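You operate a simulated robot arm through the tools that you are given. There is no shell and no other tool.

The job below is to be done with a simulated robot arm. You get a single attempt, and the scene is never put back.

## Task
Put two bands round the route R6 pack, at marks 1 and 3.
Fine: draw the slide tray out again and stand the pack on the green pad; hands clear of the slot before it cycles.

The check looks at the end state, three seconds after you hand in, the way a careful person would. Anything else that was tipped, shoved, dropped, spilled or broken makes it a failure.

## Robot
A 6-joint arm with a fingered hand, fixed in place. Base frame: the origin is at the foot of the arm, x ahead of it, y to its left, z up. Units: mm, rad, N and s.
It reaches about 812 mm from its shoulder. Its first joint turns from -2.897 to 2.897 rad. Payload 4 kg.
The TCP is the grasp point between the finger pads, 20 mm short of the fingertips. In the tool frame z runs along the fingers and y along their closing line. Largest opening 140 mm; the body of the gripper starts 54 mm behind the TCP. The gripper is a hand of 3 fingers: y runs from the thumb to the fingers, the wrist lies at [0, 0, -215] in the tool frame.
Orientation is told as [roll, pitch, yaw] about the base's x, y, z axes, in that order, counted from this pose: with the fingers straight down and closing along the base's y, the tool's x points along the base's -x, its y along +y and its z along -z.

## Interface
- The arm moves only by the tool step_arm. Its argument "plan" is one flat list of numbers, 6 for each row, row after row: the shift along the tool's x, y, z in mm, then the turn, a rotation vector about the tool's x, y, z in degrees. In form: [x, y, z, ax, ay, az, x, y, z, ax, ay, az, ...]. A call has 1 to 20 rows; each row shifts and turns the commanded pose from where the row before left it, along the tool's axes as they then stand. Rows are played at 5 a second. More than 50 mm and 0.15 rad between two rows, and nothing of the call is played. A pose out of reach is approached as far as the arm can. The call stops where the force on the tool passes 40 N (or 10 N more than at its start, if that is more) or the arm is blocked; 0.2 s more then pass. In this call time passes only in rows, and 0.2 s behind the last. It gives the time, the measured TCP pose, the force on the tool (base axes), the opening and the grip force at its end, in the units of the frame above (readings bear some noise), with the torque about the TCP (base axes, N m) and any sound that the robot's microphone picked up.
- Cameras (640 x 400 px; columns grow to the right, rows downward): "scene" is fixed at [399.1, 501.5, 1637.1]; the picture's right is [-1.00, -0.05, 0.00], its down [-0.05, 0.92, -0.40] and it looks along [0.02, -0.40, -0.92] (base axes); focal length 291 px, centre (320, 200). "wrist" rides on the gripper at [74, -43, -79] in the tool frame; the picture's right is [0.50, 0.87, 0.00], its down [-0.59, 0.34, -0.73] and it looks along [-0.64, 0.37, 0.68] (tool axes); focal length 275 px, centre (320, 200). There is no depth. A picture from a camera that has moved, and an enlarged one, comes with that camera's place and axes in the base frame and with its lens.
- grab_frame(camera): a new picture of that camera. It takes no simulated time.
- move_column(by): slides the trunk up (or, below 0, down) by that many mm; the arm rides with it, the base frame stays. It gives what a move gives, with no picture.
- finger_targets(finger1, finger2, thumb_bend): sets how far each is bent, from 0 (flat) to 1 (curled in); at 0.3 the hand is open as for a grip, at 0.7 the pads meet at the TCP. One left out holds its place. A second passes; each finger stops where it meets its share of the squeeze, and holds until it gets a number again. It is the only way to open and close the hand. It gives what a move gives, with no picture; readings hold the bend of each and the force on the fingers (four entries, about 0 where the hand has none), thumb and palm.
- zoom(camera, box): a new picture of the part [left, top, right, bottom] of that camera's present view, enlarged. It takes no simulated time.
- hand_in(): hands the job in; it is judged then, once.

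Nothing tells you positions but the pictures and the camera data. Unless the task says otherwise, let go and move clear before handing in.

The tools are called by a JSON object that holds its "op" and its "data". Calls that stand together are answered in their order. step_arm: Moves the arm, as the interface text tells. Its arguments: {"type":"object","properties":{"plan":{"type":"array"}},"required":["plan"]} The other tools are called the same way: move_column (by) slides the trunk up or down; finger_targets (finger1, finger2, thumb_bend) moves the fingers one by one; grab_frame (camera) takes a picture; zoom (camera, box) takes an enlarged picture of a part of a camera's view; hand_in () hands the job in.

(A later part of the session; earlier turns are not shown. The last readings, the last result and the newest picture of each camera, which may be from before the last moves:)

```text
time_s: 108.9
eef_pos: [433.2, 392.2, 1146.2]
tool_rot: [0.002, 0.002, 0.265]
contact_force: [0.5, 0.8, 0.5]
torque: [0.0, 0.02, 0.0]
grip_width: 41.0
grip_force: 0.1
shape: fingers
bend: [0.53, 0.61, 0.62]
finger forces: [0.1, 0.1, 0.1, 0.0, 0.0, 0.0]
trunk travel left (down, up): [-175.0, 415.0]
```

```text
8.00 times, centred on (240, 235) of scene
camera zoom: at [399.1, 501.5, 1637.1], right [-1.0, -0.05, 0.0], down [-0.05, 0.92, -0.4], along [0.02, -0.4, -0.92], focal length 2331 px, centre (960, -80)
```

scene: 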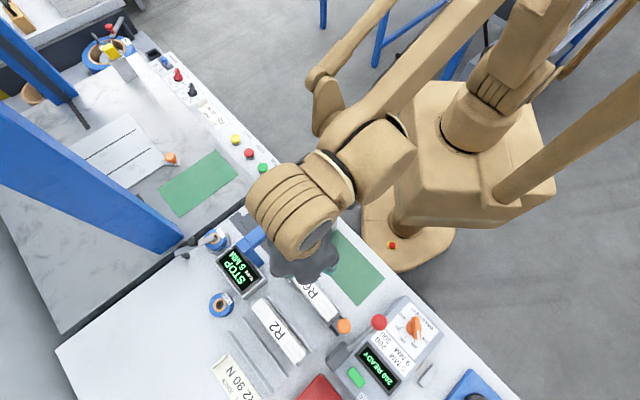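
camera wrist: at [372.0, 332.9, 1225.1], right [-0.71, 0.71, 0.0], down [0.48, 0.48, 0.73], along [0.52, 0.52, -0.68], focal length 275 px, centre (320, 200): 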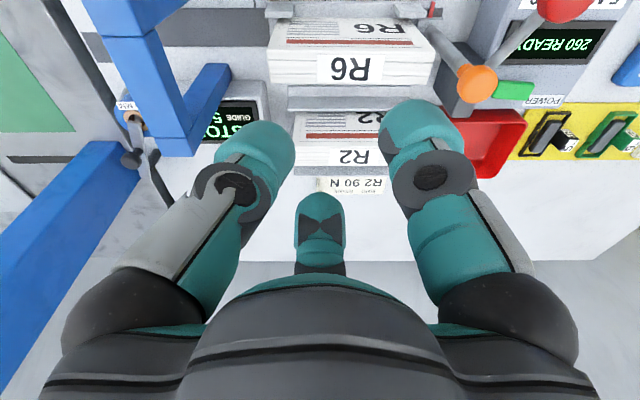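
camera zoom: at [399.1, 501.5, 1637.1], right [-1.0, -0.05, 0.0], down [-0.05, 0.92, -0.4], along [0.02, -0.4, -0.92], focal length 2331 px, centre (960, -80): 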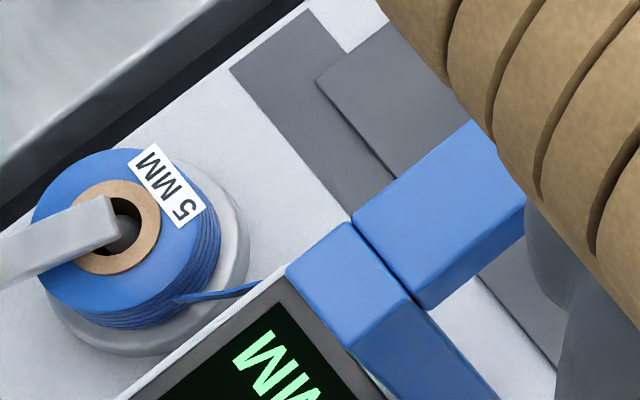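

{"op": "step_arm", "data": {"plan": [0, 0, 0, 0, 0, -8.2, 0, 0, 0, 0, 0, -8.2, 0, 0, 0, 0, 0, -8.2, 0, 0, 0, 0, 0, -8.2, 0, 0, 0, 0, 0, -8.2, 0, 0, 0, 0, 0, -8.2, 0, 0, 0, 0, 0, -8.2, 0, 0, 0, 0, 0, -8.2, 0, 0, 0, 0, 0, -8.2, 0, 0, 0, 0, 0, -8.2, 0, 0, 0, 0, 0, -8, 40, -10, 0, 0, 0, 0]}}

{"op": "grab_frame", "data": {"camera": "wrist"}}

{"op": "zoom", "data": {"camera": "wrist", "box": [200, 0, 440, 150]}}

```text
time_s: 111.5
eef_pos: [452.8, 356.8, 1147.2]
tool_rot: [0.003, -0.005, 1.834]
contact_force: [0.2, 0.7, 0.3]
torque: [-0.03, -0.01, 0.0]
grip_width: 40.9
grip_force: 0.1
shape: fingers
bend: [0.53, 0.61, 0.62]
finger forces: [0.0, 0.0, 0.0, 0.0, 0.0, 0.1]
trunk travel left (down, up): [-175.0, 415.0]
```

```text
taken
camera wrist: at [513.1, 295.8, 1225.0], right [-0.71, -0.71, 0.0], down [-0.48, 0.48, 0.74], along [-0.52, 0.52, -0.67], focal length 275 px, centre (320, 200)
```

wrist: 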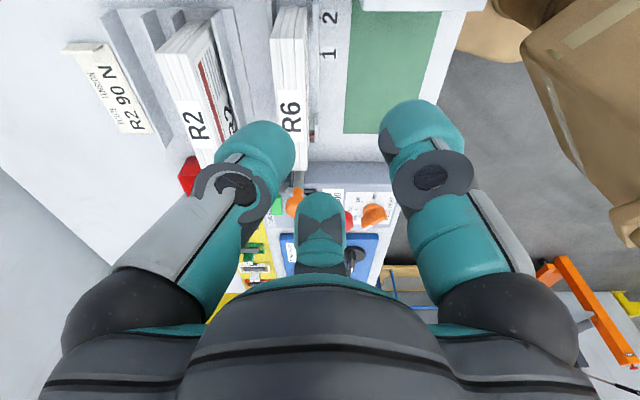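

```text
2.67 times, centred on (320, 75) of wrist
camera zoom: at [513.1, 295.8, 1225.0], right [-0.71, -0.71, 0.0], down [-0.48, 0.48, 0.74], along [-0.52, 0.52, -0.67], focal length 734 px, centre (320, 533)
```

zoom: 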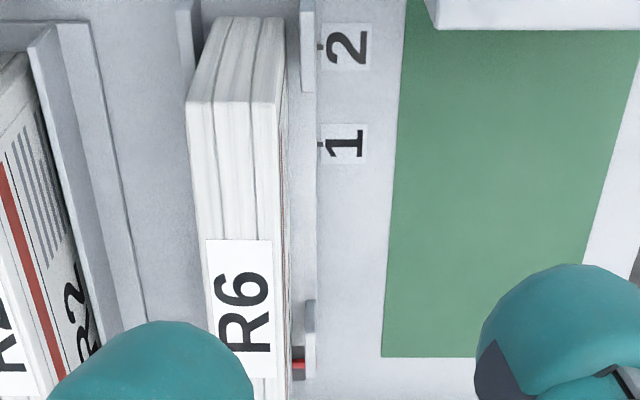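

There is no R6 tension anywhere I can see, so I'll leave the machine's settings as they are and watch its display as I go. Next I'll take the tray's orange handle: I'll hover over it with the hand leaned away from the arch.

{"op": "step_arm", "data": {"plan": [-40.2, 15.3, 0, 0, 0, 0, -40.2, 15.3, 0, 0, 0, 0, -40.2, 15.3, 0, 0, 0, 0, -40.2, 15.3, 0, 0, 0, 0, 0, 0, 0, 3.35, 5.8, 0, 0, 0, 0, 3.35, 5.8, 0, 0, 0, 0, 3.35, 5.8, 0]}}

{"op": "finger_targets", "data": {"finger1": 0.52, "finger2": 0.52, "thumb_bend": 0.52}}

{"op": "grab_frame", "data": {"camera": "wrist"}}

{"op": "grab_frame", "data": {"camera": "scene"}}

```text
time_s: 113.1
eef_pos: [351.3, 496.8, 1146.7]
tool_rot: [-0.178, 0.3, 1.804]
contact_force: [0.1, 0.6, 0.3]
torque: [-0.03, 0.0, 0.0]
grip_width: 40.8
grip_force: 0.0
shape: fingers
bend: [0.53, 0.61, 0.62]
finger forces: [0.0, 0.0, 0.0, 0.0, 0.0, 0.0]
trunk travel left (down, up): [-175.0, 415.0]
```

```text
time_s: 114.1
eef_pos: [352.1, 496.4, 1147.5]
tool_rot: [-0.178, 0.299, 1.805]
contact_force: [-0.4, -0.6, 0.0]
torque: [0.0, 0.01, 0.02]
grip_width: 57.2
grip_force: 0.1
shape: fingers
bend: [0.52, 0.52, 0.52]
finger forces: [0.0, 0.1, 0.0, 0.0, 0.0, 0.0]
trunk travel left (down, up): [-175.0, 415.0]
```

```text
taken
camera wrist: at [389.4, 459.2, 1249.8], right [-0.71, -0.71, 0.0], down [-0.63, 0.63, 0.46], along [-0.33, 0.33, -0.89], focal length 275 px, centre (320, 200)
```

wrist: 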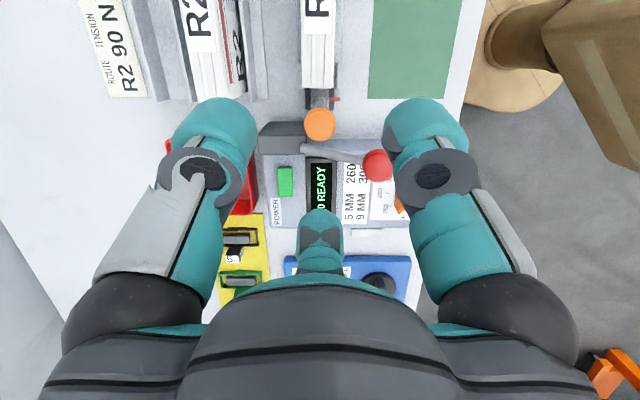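

```text
taken
```

scene: 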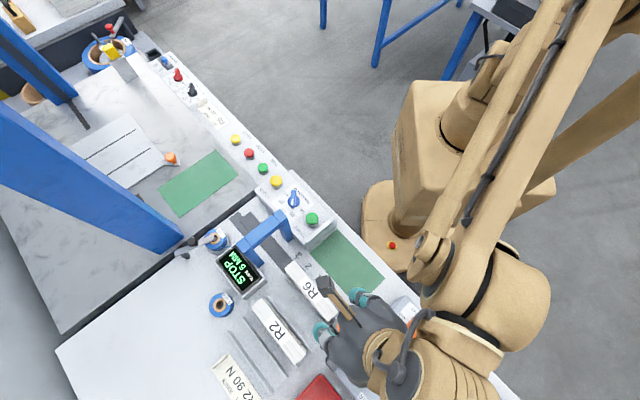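

{"op": "zoom", "data": {"camera": "wrist", "box": [260, 60, 400, 170]}}

{"op": "zoom", "data": {"camera": "scene", "box": [270, 180, 340, 230]}}

```text
3.64 times, centred on (330, 115) of wrist
camera zoom: at [389.4, 459.2, 1249.8], right [-0.71, -0.71, 0.0], down [-0.63, 0.63, 0.46], along [-0.33, 0.33, -0.89], focal length 1001 px, centre (284, 509)
```

zoom: 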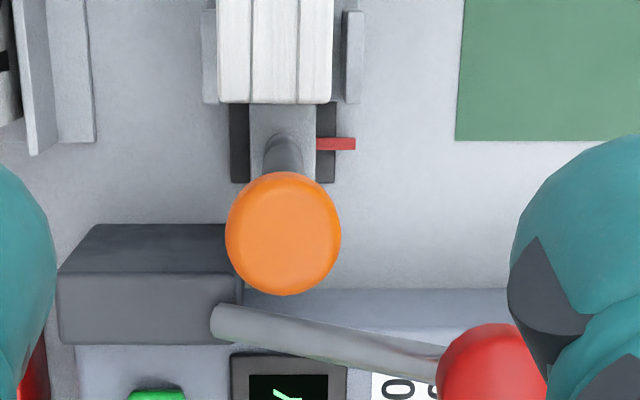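

```text
8.00 times, centred on (305, 205) of scene
camera zoom: at [399.1, 501.5, 1637.1], right [-1.0, -0.05, 0.0], down [-0.05, 0.92, -0.4], along [0.02, -0.4, -0.92], focal length 2331 px, centre (440, 160)
```

zoom: 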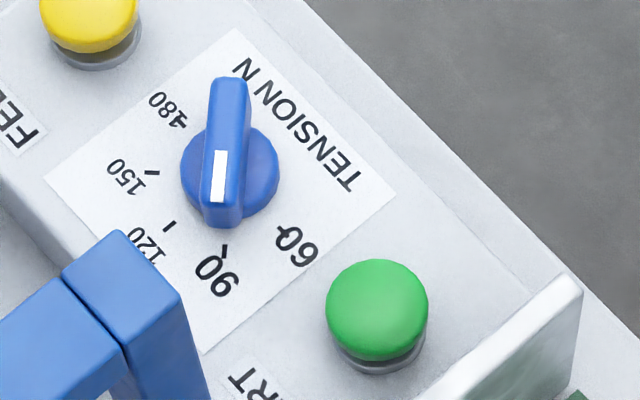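

{"op": "step_arm", "data": {"plan": [-9.7, 5.7, 32.4, 0, 0, 0, -9.7, 5.7, 32.4, 0, 0, 0, -9.7, 5.7, 32.4, 0, 0, 0]}}

{"op": "grab_frame", "data": {"camera": "wrist"}}

```text
time_s: 114.9
eef_pos: [352.3, 496.1, 1043.8]
tool_rot: [-0.177, 0.299, 1.805]
contact_force: [-0.4, 0.8, -0.9]
torque: [0.02, 0.0, 0.01]
grip_width: 57.0
grip_force: 0.1
shape: fingers
bend: [0.52, 0.52, 0.52]
finger forces: [0.0, 0.0, 0.1, 0.1, 0.0, 0.0]
trunk travel left (down, up): [-175.0, 415.0]
```

```text
taken
camera wrist: at [389.7, 458.8, 1146.5], right [-0.71, -0.71, 0.0], down [-0.63, 0.63, 0.46], along [-0.33, 0.33, -0.89], focal length 275 px, centre (320, 200)
```

wrist: 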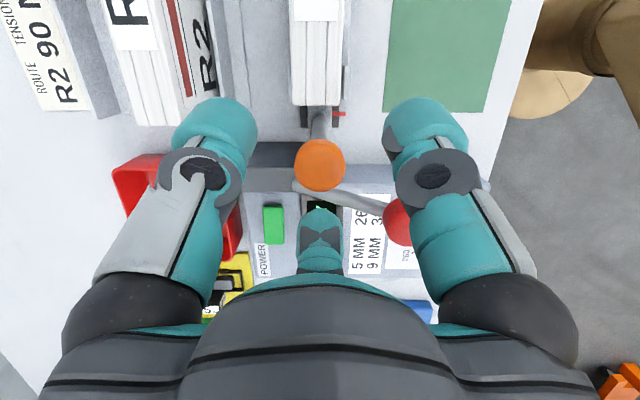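

{"op": "step_arm", "data": {"plan": [-4.7, 2.7, 15, 0, 0, 0, -4.7, 2.7, 15, 0, 0, 0]}}

{"op": "grab_frame", "data": {"camera": "wrist"}}

{"op": "zoom", "data": {"camera": "scene", "box": [300, 270, 420, 345]}}

```text
time_s: 115.5
eef_pos: [351.6, 495.8, 1012.8]
tool_rot: [-0.178, 0.298, 1.804]
contact_force: [-0.7, 0.1, 0.0]
torque: [0.0, -0.01, -0.02]
grip_width: 57.4
grip_force: 0.1
shape: fingers
bend: [0.52, 0.52, 0.52]
finger forces: [0.0, 0.0, 0.0, 0.0, 0.0, 0.0]
trunk travel left (down, up): [-175.0, 415.0]
```

```text
taken
camera wrist: at [390.2, 458.4, 1114.8], right [-0.71, -0.71, 0.0], down [-0.63, 0.63, 0.46], along [-0.33, 0.33, -0.89], focal length 275 px, centre (320, 200)
```

wrist: 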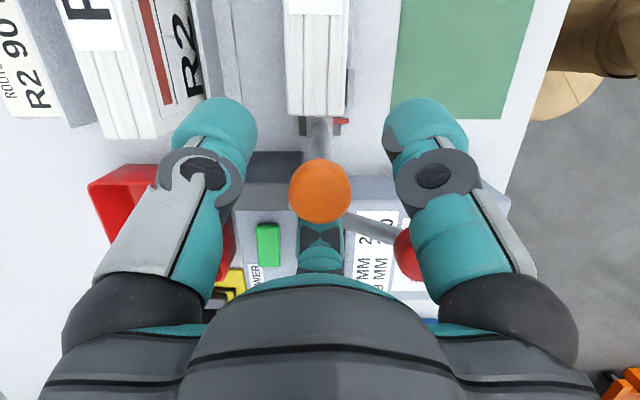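

```text
5.33 times, centred on (360, 308) of scene
camera zoom: at [399.1, 501.5, 1637.1], right [-1.0, -0.05, 0.0], down [-0.05, 0.92, -0.4], along [0.02, -0.4, -0.92], focal length 1554 px, centre (107, -373)
```

zoom: 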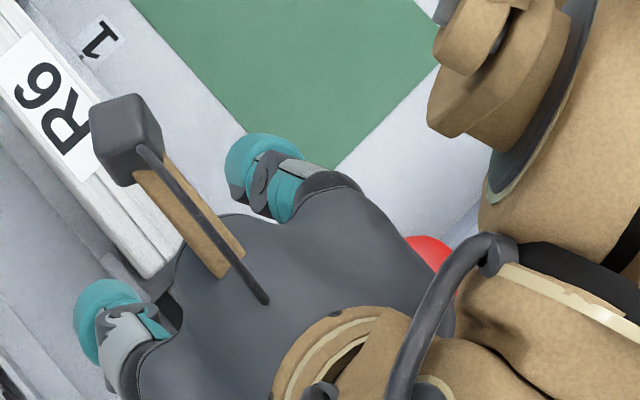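

The knob is centred between the three fingers. Closing gently on it.

{"op": "finger_targets", "data": {"finger1": 0.6, "finger2": 0.6, "thumb_bend": 0.6}}

{"op": "finger_targets", "data": {"finger1": 0.65, "finger2": 0.65, "thumb_bend": 0.65}}

{"op": "grab_frame", "data": {"camera": "wrist"}}

```text
time_s: 116.5
eef_pos: [353.0, 495.6, 1013.4]
tool_rot: [-0.177, 0.299, 1.805]
contact_force: [-0.2, -1.0, 0.1]
torque: [0.02, 0.0, 0.03]
grip_width: 32.5
grip_force: 0.0
shape: fingers
bend: [0.6, 0.6, 0.6]
finger forces: [0.1, 0.0, 0.1, 0.0, 0.1, 0.1]
trunk travel left (down, up): [-175.0, 415.0]
```

```text
time_s: 117.5
eef_pos: [351.8, 495.9, 1011.4]
tool_rot: [-0.178, 0.298, 1.804]
contact_force: [-0.3, 0.2, -4.1]
torque: [-0.04, -0.03, -0.01]
grip_width: 20.3
grip_force: 3.7
shape: fingers
bend: [0.64, 0.62, 0.64]
finger forces: [1.7, 4.6, 0.1, 0.0, 1.5, 0.1]
trunk travel left (down, up): [-175.0, 415.0]
```

```text
taken
camera wrist: at [390.1, 458.5, 1115.0], right [-0.71, -0.71, 0.0], down [-0.63, 0.63, 0.46], along [-0.33, 0.33, -0.89], focal length 275 px, centre (320, 200)
```

wrist: 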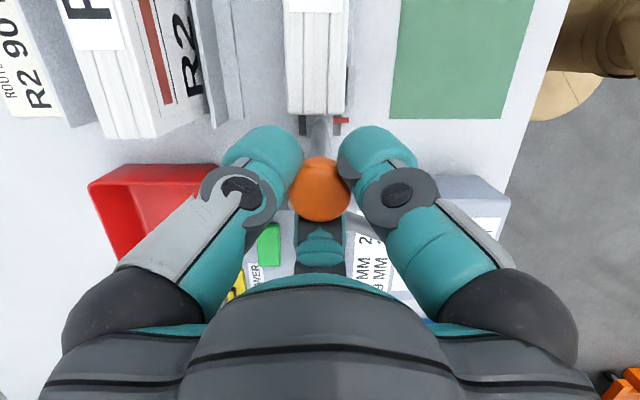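

{"op": "finger_targets", "data": {"finger1": 0.69, "finger2": 0.69, "thumb_bend": 0.69}}

{"op": "step_arm", "data": {"plan": [8.15, -4.7, 3.42, 0, 0, 0, 8.15, -4.7, 3.42, 0, 0, 0]}}

{"op": "grab_frame", "data": {"camera": "scene"}}

{"op": "grab_frame", "data": {"camera": "wrist"}}

```text
time_s: 118.5
eef_pos: [353.0, 497.2, 1013.0]
tool_rot: [-0.178, 0.298, 1.804]
contact_force: [-0.2, 0.5, -5.1]
torque: [-0.04, 0.01, 0.03]
grip_width: 18.6
grip_force: 12.2
shape: fingers
bend: [0.65, 0.62, 0.65]
finger forces: [6.3, 9.8, 0.0, 0.0, 7.9, 0.0]
trunk travel left (down, up): [-175.0, 415.0]
```

```text
time_s: 119.1
eef_pos: [366.6, 481.9, 1012.3]
tool_rot: [-0.179, 0.298, 1.806]
contact_force: [-1.1, -1.2, -6.3]
torque: [-0.04, -0.03, -0.04]
grip_width: 18.2
grip_force: 12.1
shape: fingers
bend: [0.65, 0.62, 0.65]
finger forces: [6.5, 10.0, 0.0, 0.0, 7.7, 0.1]
trunk travel left (down, up): [-175.0, 415.0]
```

```text
taken
```

scene: 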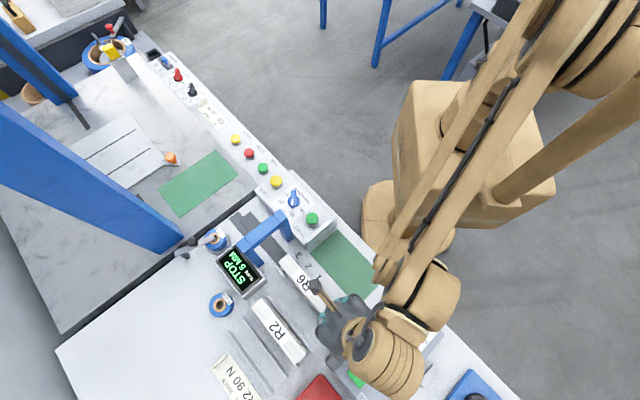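

```text
taken
camera wrist: at [404.6, 444.3, 1115.1], right [-0.71, -0.71, 0.0], down [-0.63, 0.63, 0.46], along [-0.33, 0.32, -0.89], focal length 275 px, centre (320, 200)
```

wrist: 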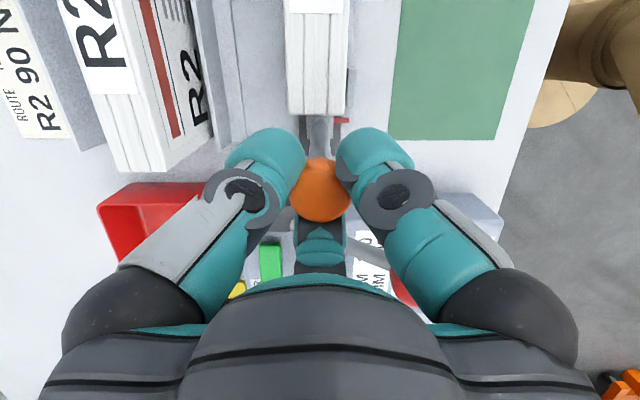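

The tray slides easily with the pack standing in it. Continuing toward mark 1.

{"op": "step_arm", "data": {"plan": [8.15, -4.7, 3.42, 0, 0, 0, 8.15, -4.7, 3.42, 0, 0, 0, 8.15, -4.7, 3.42, 0, 0, 0, 8.15, -4.7, 3.42, 0, 0, 0, 8.15, -4.7, 3.42, 0, 0, 0, 8.15, -4.7, 3.42, 0, 0, 0, 8.15, -4.7, 3.42, 0, 0, 0, 8.15, -4.7, 3.42, 0, 0, 0]}}

{"op": "grab_frame", "data": {"camera": "wrist"}}

{"op": "zoom", "data": {"camera": "scene", "box": [230, 190, 390, 310]}}

```text
time_s: 120.9
eef_pos: [424.5, 424.6, 1011.4]
tool_rot: [-0.178, 0.299, 1.805]
contact_force: [2.9, 2.9, 0.4]
torque: [-0.03, -0.11, -0.02]
grip_width: 17.8
grip_force: 13.3
shape: fingers
bend: [0.65, 0.62, 0.65]
finger forces: [6.6, 10.0, 0.1, 0.0, 10.2, 0.1]
trunk travel left (down, up): [-175.0, 415.0]
```

```text
taken
camera wrist: at [461.6, 386.7, 1114.7], right [-0.71, -0.71, 0.0], down [-0.63, 0.63, 0.46], along [-0.33, 0.33, -0.89], focal length 275 px, centre (320, 200)
```

wrist: 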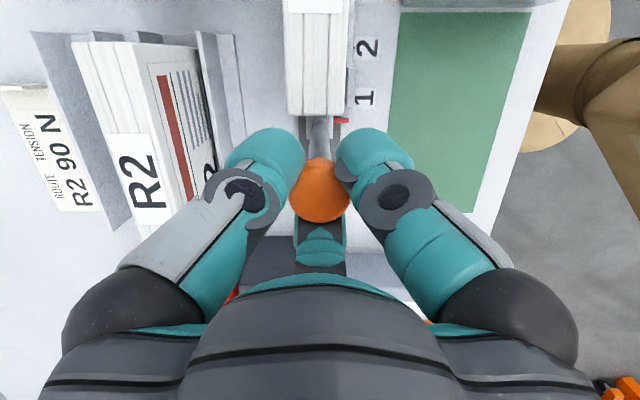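

```text
3.33 times, centred on (310, 250) of scene
camera zoom: at [399.1, 501.5, 1637.1], right [-1.0, -0.05, 0.0], down [-0.05, 0.92, -0.4], along [0.02, -0.4, -0.92], focal length 971 px, centre (353, 33)
```

zoom: 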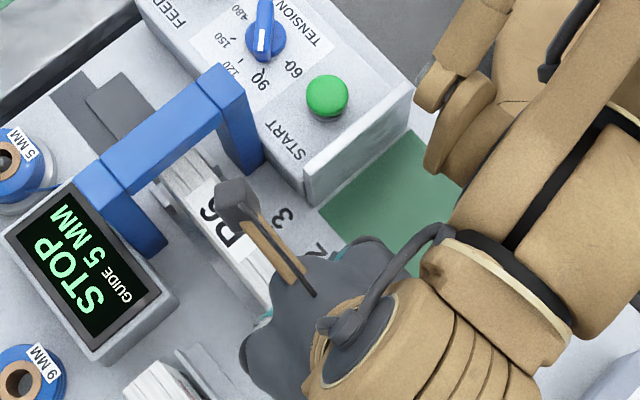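

{"op": "zoom", "data": {"camera": "wrist", "box": [310, 30, 400, 140]}}

```text
3.64 times, centred on (355, 85) of wrist
camera zoom: at [461.6, 386.7, 1114.7], right [-0.71, -0.71, 0.0], down [-0.63, 0.63, 0.46], along [-0.33, 0.33, -0.89], focal length 1001 px, centre (193, 618)
```

zoom: 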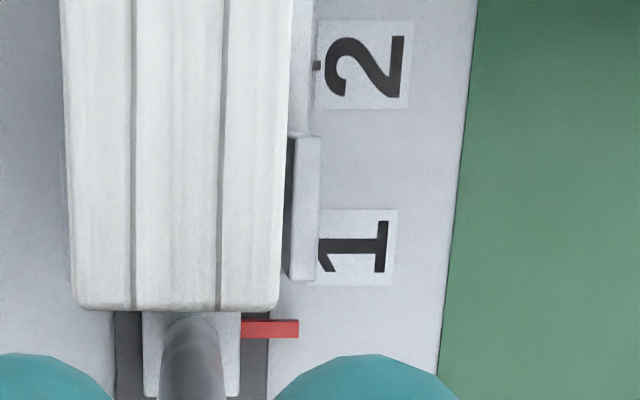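

{"op": "step_arm", "data": {"plan": [6.7, -3.9, 2.8, 0, 0, 0, 6.7, -3.9, 2.8, 0, 0, 0]}}

{"op": "zoom", "data": {"camera": "wrist", "box": [310, 30, 400, 140]}}

{"op": "zoom", "data": {"camera": "scene", "box": [230, 190, 390, 310]}}

```text
time_s: 121.5
eef_pos: [435.7, 413.1, 1012.5]
tool_rot: [-0.177, 0.3, 1.804]
contact_force: [4.3, 1.8, 0.5]
torque: [-0.07, -0.11, -0.02]
grip_width: 18.1
grip_force: 13.4
shape: fingers
bend: [0.65, 0.63, 0.65]
finger forces: [6.8, 9.9, 0.0, 0.1, 10.6, 0.0]
trunk travel left (down, up): [-175.0, 415.0]
```

```text
3.64 times, centred on (355, 85) of wrist
camera zoom: at [473.1, 375.1, 1114.7], right [-0.71, -0.71, 0.0], down [-0.63, 0.63, 0.46], along [-0.33, 0.32, -0.89], focal length 1001 px, centre (193, 618)
```

zoom: 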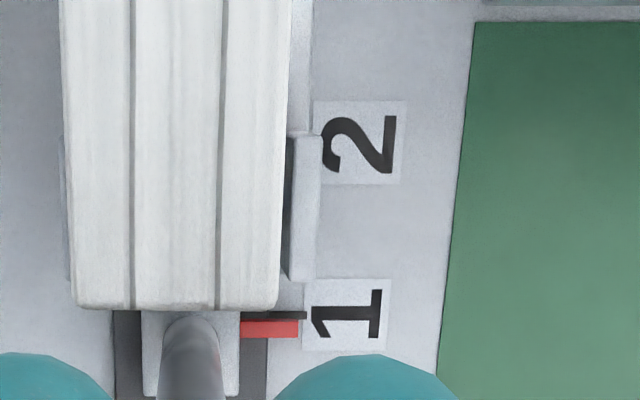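

```text
3.33 times, centred on (310, 250) of scene
camera zoom: at [399.1, 501.5, 1637.1], right [-1.0, -0.05, 0.0], down [-0.05, 0.92, -0.4], along [0.02, -0.4, -0.92], focal length 971 px, centre (353, 33)
```

zoom: 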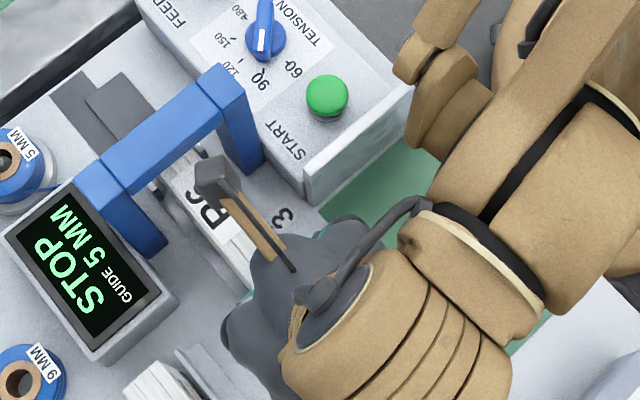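

{"op": "finger_targets", "data": {"finger1": 0.52, "finger2": 0.52, "thumb_bend": 0.52}}

{"op": "step_arm", "data": {"plan": [5.9, -3.4, -18.8, 0, 0, 0, 11.8, -6.8, -37.6, 0, 0, 0, 11.8, -6.8, -37.6, 0, 0, 0, -32.6, 18.8, -13.7, 0, 0, 0, -32.6, 18.8, -13.7, 0, 0, 0, -32.6, 18.8, -13.7, 0, 0, 0, -32.6, 18.8, -13.7, 0, 0, 0, -32.6, 18.8, -13.7, 0, 0, 0]}}

{"op": "grab_frame", "data": {"camera": "scene"}}

{"op": "zoom", "data": {"camera": "scene", "box": [285, 255, 345, 295]}}

```text
time_s: 122.5
eef_pos: [434.5, 413.6, 1012.6]
tool_rot: [-0.178, 0.298, 1.805]
contact_force: [0.1, -0.6, -0.7]
torque: [-0.02, -0.02, 0.01]
grip_width: 57.3
grip_force: 0.1
shape: fingers
bend: [0.52, 0.52, 0.52]
finger forces: [0.1, 0.0, 0.0, 0.0, 0.1, 0.0]
trunk travel left (down, up): [-175.0, 415.0]
```

```text
time_s: 124.3
eef_pos: [293.0, 555.6, 1113.2]
tool_rot: [-0.178, 0.3, 1.806]
contact_force: [0.0, -0.6, 0.9]
torque: [0.01, -0.02, -0.02]
grip_width: 57.4
grip_force: 0.1
shape: fingers
bend: [0.52, 0.52, 0.52]
finger forces: [0.1, 0.0, 0.0, 0.1, 0.0, 0.1]
trunk travel left (down, up): [-175.0, 415.0]
```

```text
taken
```

scene: 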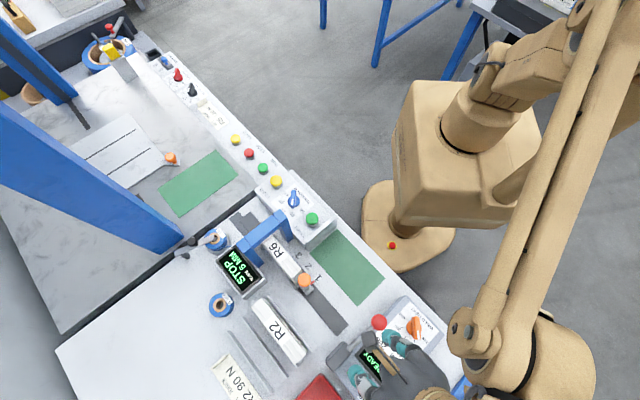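

```text
10.00 times, centred on (315, 275) of scene
camera zoom: at [399.1, 501.5, 1637.1], right [-1.0, -0.05, 0.0], down [-0.05, 0.92, -0.4], along [0.02, -0.4, -0.92], focal length 2914 px, centre (370, -550)
```

zoom: 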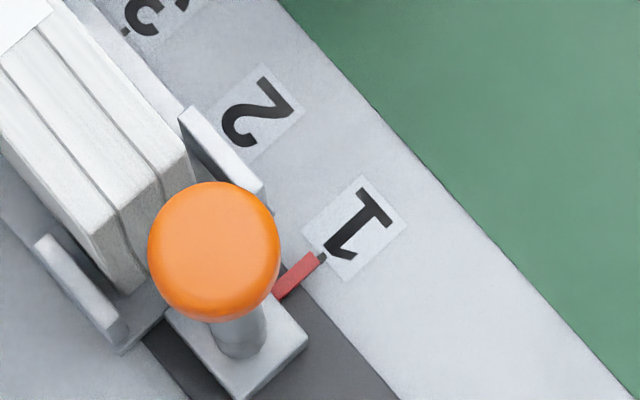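

Seen from above, the red pointer sits on mark 1's line (within about 2 mm), the pack stands in the arch, and my hand is clear. I'll bring the hand over to the START panel.

{"op": "step_arm", "data": {"plan": [0, 0, 0, -3.35, -5.8, 0, 0, 0, 0, -3.35, -5.8, 0, 0, 0, 0, -3.35, -5.8, 0, 23.3, 40.4, 0, 0, 0, 0, 23.3, 40.4, 0, 0, 0, 0, 23.3, 40.4, 0, 0, 0, 0, 39.6, -22.9, 0, 0, 0, 0, 39.6, -22.9, 0, 0, 0, 0, 39.6, -22.9, 0, 0, 0, 0, 39.6, -22.9, 0, 0, 0, 0, 39.6, -22.9, 0, 0, 0, 0, 39.6, -22.9, 0, 0, 0, 0, 39.6, -22.9, 0, 0, 0, 0]}}

{"op": "step_arm", "data": {"plan": [0, 0, 0, 0, 0, 8.2, 0, 0, 0, 0, 0, 8.2, 0, 0, 0, 0, 0, 8.2, 0, 0, 0, 0, 0, 8.2, 0, 0, 0, 0, 0, 8.2, 0, 0, 0, 0, 0, 8.2, 0, 0, 0, 0, 0, 8.2, 0, 0, 0, 0, 0, 8.2, 0, 0, 0, 0, 0, 8.2, 0, 0, 0, 0, 0, 8.2, 0, 0, 0, 0, 0, 8]}}

{"op": "grab_frame", "data": {"camera": "wrist"}}

{"op": "grab_frame", "data": {"camera": "scene"}}

```text
time_s: 127.1
eef_pos: [423.0, 227.0, 1112.7]
tool_rot: [0.004, -0.004, 1.831]
contact_force: [-0.1, -0.5, 0.5]
torque: [-0.04, 0.02, -0.01]
grip_width: 57.4
grip_force: 0.1
shape: fingers
bend: [0.52, 0.52, 0.52]
finger forces: [0.0, 0.0, 0.0, 0.0, 0.0, 0.0]
trunk travel left (down, up): [-175.0, 415.0]
```

```text
time_s: 129.5
eef_pos: [421.0, 228.6, 1111.9]
tool_rot: [0.002, 0.002, 0.256]
contact_force: [0.1, 0.5, 0.1]
torque: [0.0, 0.04, -0.02]
grip_width: 57.4
grip_force: 0.1
shape: fingers
bend: [0.52, 0.52, 0.52]
finger forces: [0.1, 0.1, 0.0, 0.0, 0.1, 0.0]
trunk travel left (down, up): [-175.0, 415.0]
```

```text
taken
camera wrist: at [360.1, 168.6, 1190.3], right [-0.7, 0.71, 0.0], down [0.48, 0.48, 0.73], along [0.52, 0.52, -0.68], focal length 275 px, centre (320, 200)
```

wrist: 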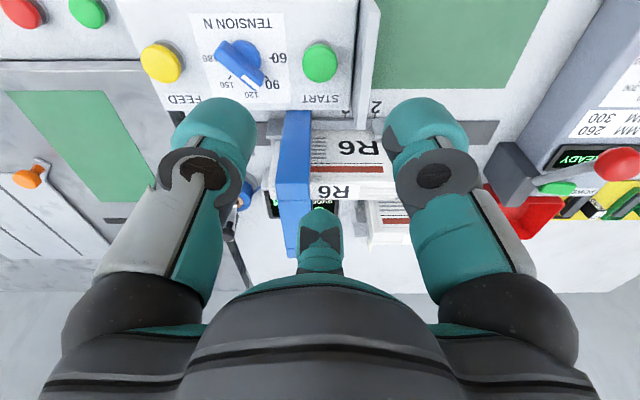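

```text
taken
```

scene: 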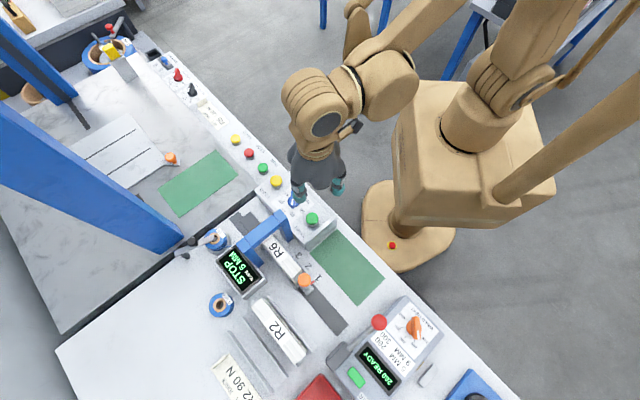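

START's top is at about (433, 241, 914). I'll close the fingers, tilt the palm back away from the arch, and hover above the button.

{"op": "finger_targets", "data": {"finger1": 0.69, "finger2": 0.69, "thumb_bend": 0.69}}

{"op": "step_arm", "data": {"plan": [0, 0, 0, -3.33, -5.77, 0, 0, 0, 0, -3.33, -5.77, 0, 0, 0, 0, -3.33, -5.77, 0, 10.9, -6.1, 40.5, 0, 0, 0, 10.9, -6.1, 40.5, 0, 0, 0, 8, -4.5, 30, 0, 0, 0]}}

{"op": "grab_frame", "data": {"camera": "wrist"}}

{"op": "zoom", "data": {"camera": "scene", "box": [220, 170, 380, 290]}}

```text
time_s: 130.5
eef_pos: [420.0, 228.8, 1111.9]
tool_rot: [0.004, 0.003, 0.258]
contact_force: [0.6, -0.1, -0.3]
torque: [-0.01, -0.03, 0.02]
grip_width: 5.5
grip_force: 0.1
shape: fingers
bend: [0.68, 0.68, 0.69]
finger forces: [0.1, 0.0, 0.1, 0.1, 0.1, 0.1]
trunk travel left (down, up): [-175.0, 415.0]
```

```text
time_s: 131.9
eef_pos: [423.8, 234.7, 993.8]
tool_rot: [0.183, -0.297, 0.23]
contact_force: [-0.2, 0.2, -0.2]
torque: [-0.01, -0.02, -0.01]
grip_width: 5.3
grip_force: 0.0
shape: fingers
bend: [0.69, 0.69, 0.69]
finger forces: [0.0, 0.0, 0.0, 0.0, 0.0, 0.0]
trunk travel left (down, up): [-175.0, 415.0]
```

```text
taken
camera wrist: at [348.4, 158.1, 1039.1], right [-0.71, 0.71, 0.0], down [0.28, 0.27, 0.92], along [0.65, 0.65, -0.39], focal length 275 px, centre (320, 200)
```

wrist: 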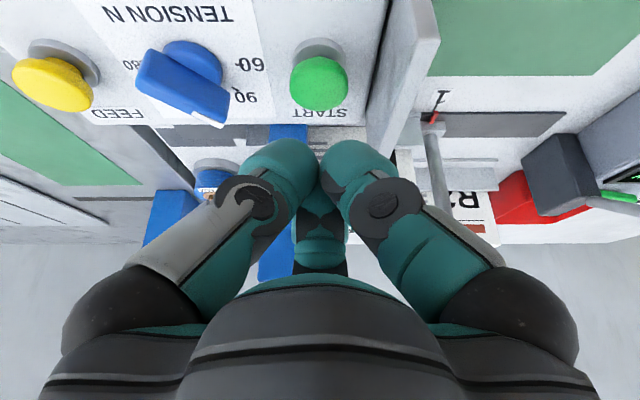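

```text
3.33 times, centred on (300, 230) of scene
camera zoom: at [399.1, 501.5, 1637.1], right [-1.0, -0.05, 0.0], down [-0.05, 0.92, -0.4], along [0.02, -0.4, -0.92], focal length 971 px, centre (387, 100)
```

zoom: 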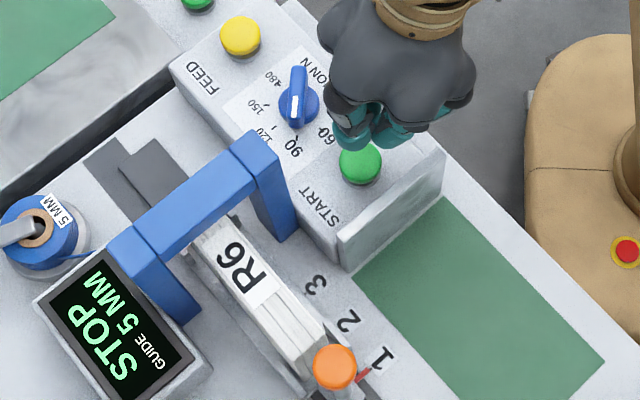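

{"op": "step_arm", "data": {"plan": [5.1, -4.7, 18.8, 0, 0, 0, 5.9, -3.4, 18.8, 0, 0, 0]}}

{"op": "step_arm", "data": {"plan": [1.5, -0.9, 4.7, 0, 0, 0]}}

{"op": "grab_frame", "data": {"camera": "wrist"}}

```text
time_s: 132.5
eef_pos: [424.2, 234.5, 954.2]
tool_rot: [0.183, -0.297, 0.233]
contact_force: [-0.3, 0.2, 0.9]
torque: [-0.01, 0.0, -0.01]
grip_width: 5.5
grip_force: 0.1
shape: fingers
bend: [0.69, 0.69, 0.69]
finger forces: [0.0, 0.0, 0.0, 0.0, 0.1, 0.0]
trunk travel left (down, up): [-175.0, 415.0]
```

```text
time_s: 132.9
eef_pos: [425.0, 233.7, 950.3]
tool_rot: [0.183, -0.297, 0.232]
contact_force: [1.1, -0.2, -0.1]
torque: [0.02, 0.02, 0.0]
grip_width: 5.5
grip_force: 0.0
shape: fingers
bend: [0.69, 0.69, 0.69]
finger forces: [0.0, 0.0, 0.1, 0.0, 0.1, 0.2]
trunk travel left (down, up): [-175.0, 415.0]
```

```text
taken
camera wrist: at [348.6, 157.6, 994.9], right [-0.71, 0.71, 0.0], down [0.28, 0.27, 0.92], along [0.65, 0.65, -0.39], focal length 275 px, centre (320, 200)
```

wrist: 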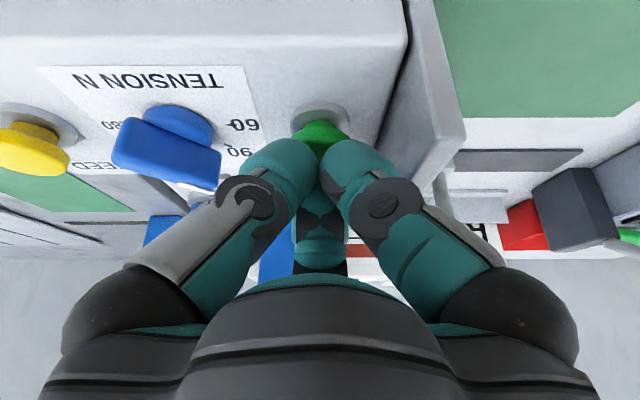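

{"op": "step_arm", "data": {"plan": [0.9, -0.5, 2.8, 0, 0, 0]}}

{"op": "step_arm", "data": {"plan": [0.6, -0.3, 1.9, 0, 0, 0]}}

{"op": "step_arm", "data": {"plan": [0.6, -0.3, 1.9, 0, 0, 0]}}

```text
time_s: 133.3
eef_pos: [425.1, 233.2, 948.1]
tool_rot: [0.184, -0.296, 0.232]
contact_force: [-0.5, -1.0, -0.6]
torque: [0.03, 0.01, 0.04]
grip_width: 5.4
grip_force: 0.2
shape: fingers
bend: [0.69, 0.69, 0.69]
finger forces: [0.0, 0.0, 0.0, 0.1, 0.1, 0.0]
trunk travel left (down, up): [-175.0, 415.0]
```

```text
time_s: 133.7
eef_pos: [424.0, 232.9, 946.1]
tool_rot: [0.183, -0.296, 0.232]
contact_force: [-0.1, 0.3, 0.7]
torque: [0.02, 0.02, 0.04]
grip_width: 5.6
grip_force: 0.1
shape: fingers
bend: [0.69, 0.69, 0.69]
finger forces: [0.0, 0.1, 0.0, 0.0, 0.1, 0.0]
trunk travel left (down, up): [-175.0, 415.0]
```

```text
time_s: 134.1
eef_pos: [423.3, 233.1, 943.4]
tool_rot: [0.184, -0.296, 0.232]
contact_force: [-0.8, -0.1, 0.6]
torque: [0.01, 0.03, -0.02]
grip_width: 5.0
grip_force: 0.5
shape: fingers
bend: [0.69, 0.69, 0.69]
finger forces: [0.1, 0.0, 0.0, 0.0, 1.1, 0.0]
trunk travel left (down, up): [-175.0, 415.0]
```

{"op": "step_arm", "data": {"plan": [0.6, -0.3, 1.9, 0, 0, 0]}}

{"op": "step_arm", "data": {"plan": [0.6, -0.3, 1.9, 0, 0, 0]}}

{"op": "zoom", "data": {"camera": "scene", "box": [200, 190, 360, 310]}}

```text
time_s: 134.5
eef_pos: [425.9, 233.5, 942.5]
tool_rot: [0.183, -0.296, 0.232]
contact_force: [-0.8, -0.5, 2.0]
torque: [-0.01, 0.04, 0.0]
grip_width: 5.0
grip_force: 1.7
shape: fingers
bend: [0.69, 0.69, 0.69]
finger forces: [1.6, 0.1, 0.1, 0.1, 2.0, 0.0]
trunk travel left (down, up): [-175.0, 415.0]
```

```text
time_s: 134.9
eef_pos: [425.7, 234.8, 941.1]
tool_rot: [0.183, -0.296, 0.232]
contact_force: [-1.0, -1.6, 3.1]
torque: [-0.01, 0.01, 0.02]
grip_width: 5.0
grip_force: 2.8
shape: fingers
bend: [0.69, 0.69, 0.69]
finger forces: [2.5, 0.0, 0.1, 0.0, 2.1, 0.0]
trunk travel left (down, up): [-175.0, 415.0]
heard: click
```

```text
3.33 times, centred on (280, 250) of scene
camera zoom: at [399.1, 501.5, 1637.1], right [-1.0, -0.05, 0.0], down [-0.05, 0.92, -0.4], along [0.02, -0.4, -0.92], focal length 971 px, centre (453, 33)
```

zoom: 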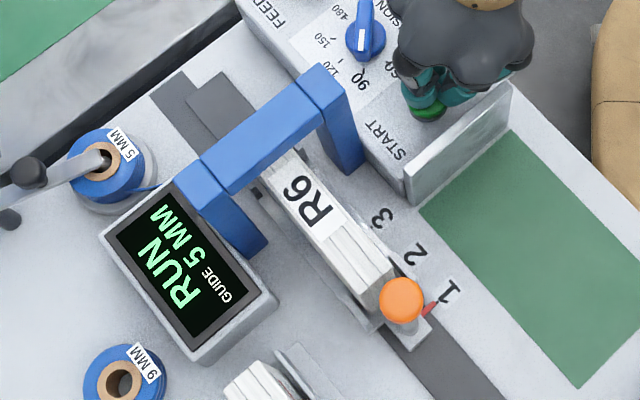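

A click, and the display changed from STOP to RUN. I'll lift off the button and watch the machine.

{"op": "step_arm", "data": {"plan": [-1.8, 1.0, -5.6, 0, 0, 0, -3, 1.7, -9.4, 0, 0, 0, -5.9, 3.4, -18.8, 0, 0, 0]}}

{"op": "zoom", "data": {"camera": "scene", "box": [200, 190, 360, 310]}}

```text
time_s: 135.7
eef_pos: [424.2, 232.3, 975.3]
tool_rot: [0.182, -0.298, 0.233]
contact_force: [0.3, -0.8, -0.7]
torque: [0.01, 0.01, 0.02]
grip_width: 5.2
grip_force: 0.1
shape: fingers
bend: [0.69, 0.69, 0.69]
finger forces: [0.0, 0.1, 0.0, 0.0, 0.1, 0.1]
trunk travel left (down, up): [-175.0, 415.0]
```

```text
3.33 times, centred on (280, 250) of scene
camera zoom: at [399.1, 501.5, 1637.1], right [-1.0, -0.05, 0.0], down [-0.05, 0.92, -0.4], along [0.02, -0.4, -0.92], focal length 971 px, centre (453, 33)
```

zoom: 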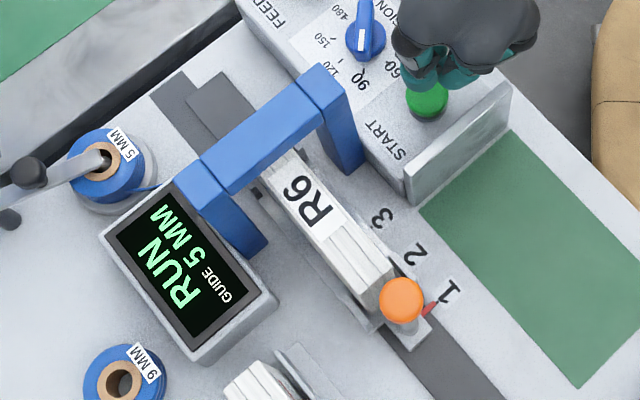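

{"op": "step_arm", "data": {"plan": [-11.8, 6.8, -37.6, 0, 0, 0, 0, 0, 0, 0, 0, 0, 0, 0, 0, 0, 0, 0, 0, 0, 0, 0, 0, 0, 0, 0, 0, 0, 0, 0]}}

{"op": "zoom", "data": {"camera": "scene", "box": [200, 190, 360, 310]}}

```text
time_s: 136.9
eef_pos: [424.5, 234.6, 1015.4]
tool_rot: [0.183, -0.297, 0.233]
contact_force: [-0.6, 0.0, 0.0]
torque: [0.02, -0.01, 0.01]
grip_width: 5.6
grip_force: 0.0
shape: fingers
bend: [0.69, 0.69, 0.69]
finger forces: [0.0, 0.1, 0.0, 0.0, 0.0, 0.0]
trunk travel left (down, up): [-175.0, 415.0]
```

```text
3.33 times, centred on (280, 250) of scene
camera zoom: at [399.1, 501.5, 1637.1], right [-1.0, -0.05, 0.0], down [-0.05, 0.92, -0.4], along [0.02, -0.4, -0.92], focal length 971 px, centre (453, 33)
```

zoom: 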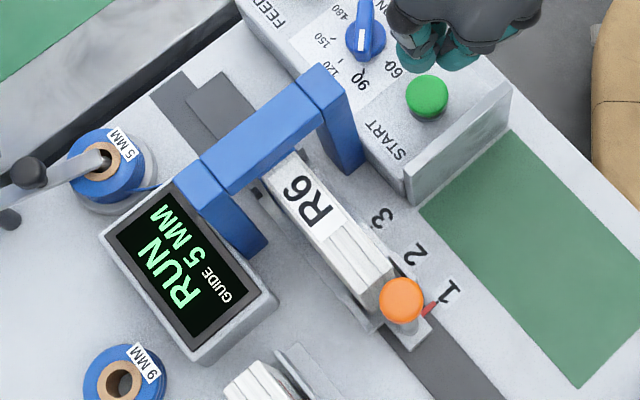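

{"op": "step_arm", "data": {"plan": [-5.9, 3.4, -18.8, 0, 0, 0, 0, 0, 0, 0, 0, 0, 0, 0, 0, 0, 0, 0, 0, 0, 0, 0, 0, 0, 0, 0, 0, 0, 0, 0, 0, 0, 0, 0, 0, 0, 0, 0, 0, 0, 0, 0, 0, 0, 0, 0, 0, 0, 0, 0, 0, 0, 0, 0, 0, 0, 0, 0, 0, 0]}}

{"op": "zoom", "data": {"camera": "scene", "box": [200, 190, 360, 310]}}

{"op": "grab_frame", "data": {"camera": "wrist"}}

```text
time_s: 139.1
eef_pos: [425.6, 234.1, 1035.6]
tool_rot: [0.183, -0.296, 0.232]
contact_force: [0.7, 0.7, 1.1]
torque: [0.0, 0.0, 0.05]
grip_width: 5.3
grip_force: 0.1
shape: fingers
bend: [0.69, 0.69, 0.69]
finger forces: [0.0, 0.0, 0.0, 0.1, 0.0, 0.0]
trunk travel left (down, up): [-175.0, 415.0]
```

```text
3.33 times, centred on (280, 250) of scene
camera zoom: at [399.1, 501.5, 1637.1], right [-1.0, -0.05, 0.0], down [-0.05, 0.92, -0.4], along [0.02, -0.4, -0.92], focal length 971 px, centre (453, 33)
```

zoom: 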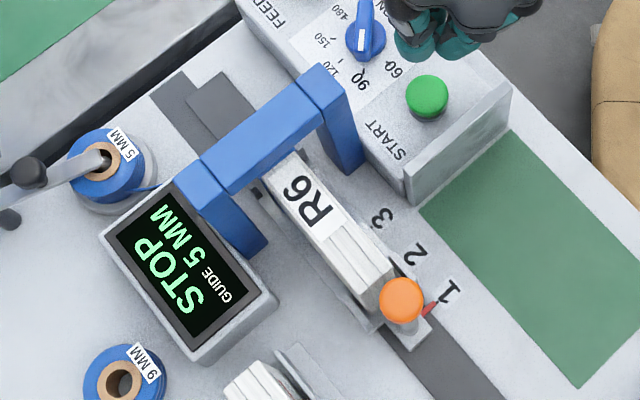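

```text
taken
camera wrist: at [349.5, 157.7, 1079.9], right [-0.71, 0.71, 0.0], down [0.28, 0.27, 0.92], along [0.65, 0.65, -0.39], focal length 275 px, centre (320, 200)
```

wrist: 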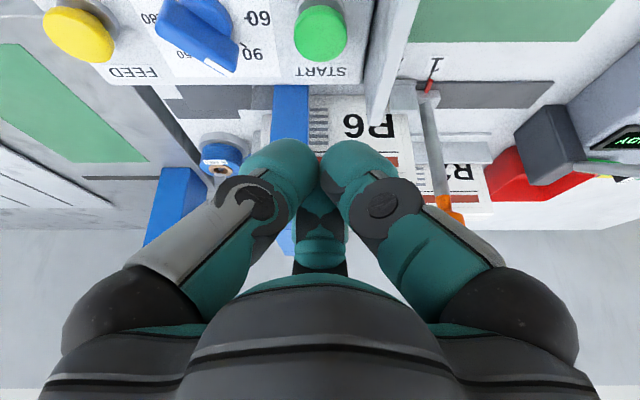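

The cycle finished (RUN → STOP). I'll check whether a band is on the pack.

{"op": "zoom", "data": {"camera": "wrist", "box": [230, 70, 420, 170]}}

{"op": "zoom", "data": {"camera": "scene", "box": [240, 215, 310, 265]}}

```text
3.37 times, centred on (325, 120) of wrist
camera zoom: at [349.5, 157.7, 1079.9], right [-0.71, 0.71, 0.0], down [0.28, 0.27, 0.92], along [0.65, 0.65, -0.39], focal length 927 px, centre (303, 470)
```

zoom: 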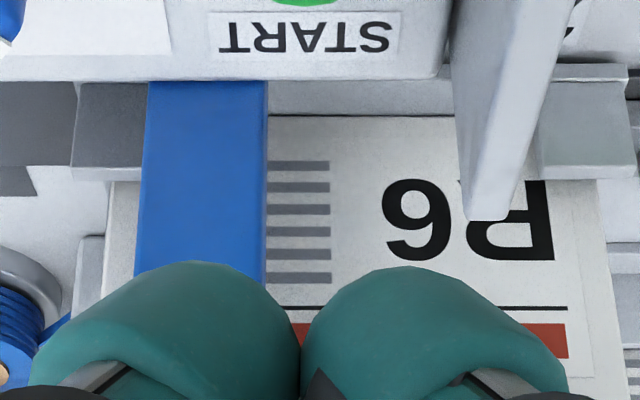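

```text
8.00 times, centred on (275, 240) of scene
camera zoom: at [399.1, 501.5, 1637.1], right [-1.0, -0.05, 0.0], down [-0.05, 0.92, -0.4], along [0.02, -0.4, -0.92], focal length 2331 px, centre (680, -120)
```

zoom: 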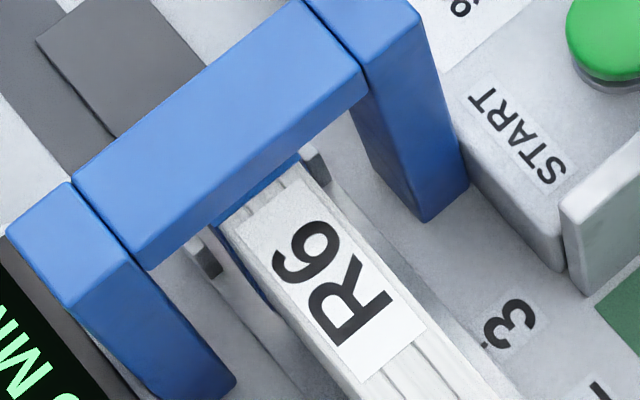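

A blue band is on the pack at the mark 1 position. Now I'll fetch the tray handle again to move on to mark 3.

{"op": "step_arm", "data": {"plan": [-11.9, 6.9, -37.6, 0, 0, 0, -11.9, 6.9, -37.6, 0, 0, 0, 0, 0, 0, 3.33, 5.77, 0, 0, 0, 0, 3.33, 5.77, 0, 0, 0, 0, 3.33, 5.77, 0, 0, 0, 0, 0, 0, -8.2, 0, 0, 0, 0, 0, -8.2, 0, 0, 0, 0, 0, -8.2, 0, 0, 0, 0, 0, -8.2, 0, 0, 0, 0, 0, -8.2, 0, 0, 0, 0, 0, -8.2, 0, 0, 0, 0, 0, -8.2, 0, 0, 0, 0, 0, -8.2, 0, 0, 0, 0, 0, -8.2, 0, 0, 0, 0, 0, -8.2, 0, 0, 0, 0, 0, -8]}}

{"op": "step_arm", "data": {"plan": [-34.6, 20, 0, 0, 0, 0, -34.6, 20, 0, 0, 0, 0, -34.6, 20, 0, 0, 0, 0, -22.2, -38.5, 0, 0, 0, 0, -22.2, -38.5, 0, 0, 0, 0, -22.2, -38.5, 0, 0, 0, 0, 0, 0, 0, 3.35, 5.8, 0, 0, 0, 0, 3.35, 5.8, 0, 0, 0, 0, 3.35, 5.8, 0]}}

{"op": "finger_targets", "data": {"finger1": 0.52, "finger2": 0.52, "thumb_bend": 0.52}}

{"op": "grab_frame", "data": {"camera": "wrist"}}

```text
time_s: 142.5
eef_pos: [426.4, 234.0, 1115.0]
tool_rot: [0.004, -0.004, 1.834]
contact_force: [0.1, 0.3, 0.2]
torque: [0.01, -0.02, 0.0]
grip_width: 5.3
grip_force: 0.0
shape: fingers
bend: [0.69, 0.69, 0.69]
finger forces: [0.0, 0.0, 0.1, 0.1, 0.0, 0.1]
trunk travel left (down, up): [-175.0, 415.0]
```

```text
time_s: 144.5
eef_pos: [433.0, 412.0, 1114.8]
tool_rot: [-0.177, 0.3, 1.805]
contact_force: [-0.1, -0.6, 0.2]
torque: [0.02, -0.05, -0.03]
grip_width: 5.1
grip_force: 0.0
shape: fingers
bend: [0.69, 0.69, 0.69]
finger forces: [0.0, 0.0, 0.0, 0.0, 0.1, 0.0]
trunk travel left (down, up): [-175.0, 415.0]
```

```text
time_s: 145.5
eef_pos: [436.2, 411.2, 1116.3]
tool_rot: [-0.177, 0.297, 1.803]
contact_force: [-0.2, -0.7, -0.4]
torque: [0.02, -0.01, 0.0]
grip_width: 57.1
grip_force: 0.1
shape: fingers
bend: [0.52, 0.52, 0.52]
finger forces: [0.0, 0.0, 0.1, 0.0, 0.0, 0.1]
trunk travel left (down, up): [-175.0, 415.0]
```

```text
taken
camera wrist: at [473.4, 374.1, 1218.7], right [-0.71, -0.71, 0.0], down [-0.63, 0.63, 0.46], along [-0.33, 0.33, -0.89], focal length 275 px, centre (320, 200)
```

wrist: 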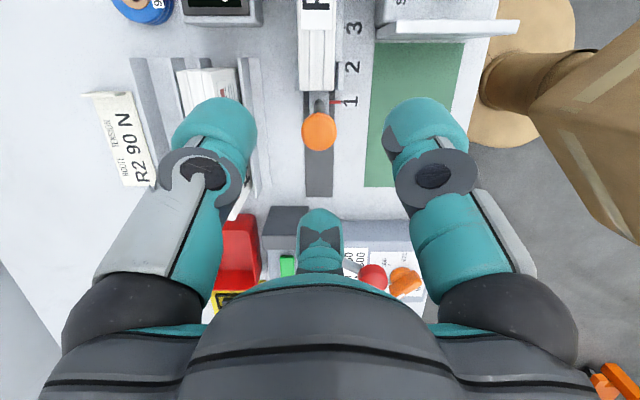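

{"op": "zoom", "data": {"camera": "wrist", "box": [260, 0, 400, 150]}}

```text
2.67 times, centred on (330, 75) of wrist
camera zoom: at [473.4, 374.1, 1218.7], right [-0.71, -0.71, 0.0], down [-0.63, 0.63, 0.46], along [-0.33, 0.33, -0.89], focal length 734 px, centre (293, 533)
```

zoom: 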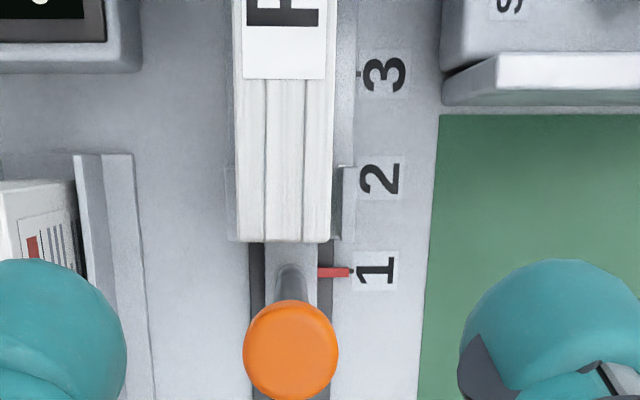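

{"op": "step_arm", "data": {"plan": [-8.5, 3.3, 33.2, 0, 0, 0, -9.7, 5.7, 32.4, 0, 0, 0, -4.9, 2.9, 16.2, 0, 0, 0, -4.9, 2.9, 16.2, 0, 0, 0]}}

{"op": "grab_frame", "data": {"camera": "wrist"}}

```text
time_s: 146.5
eef_pos: [438.2, 410.5, 1012.3]
tool_rot: [-0.176, 0.298, 1.805]
contact_force: [-0.2, -0.2, -0.4]
torque: [-0.01, 0.0, -0.01]
grip_width: 57.0
grip_force: 0.1
shape: fingers
bend: [0.52, 0.52, 0.52]
finger forces: [0.0, 0.0, 0.1, 0.1, 0.0, 0.0]
trunk travel left (down, up): [-175.0, 415.0]
```

```text
taken
camera wrist: at [476.4, 372.6, 1115.6], right [-0.71, -0.71, 0.0], down [-0.63, 0.63, 0.46], along [-0.33, 0.33, -0.89], focal length 275 px, centre (320, 200)
```

wrist: 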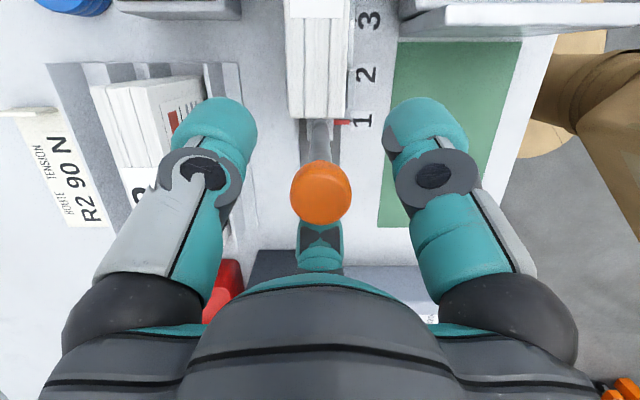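

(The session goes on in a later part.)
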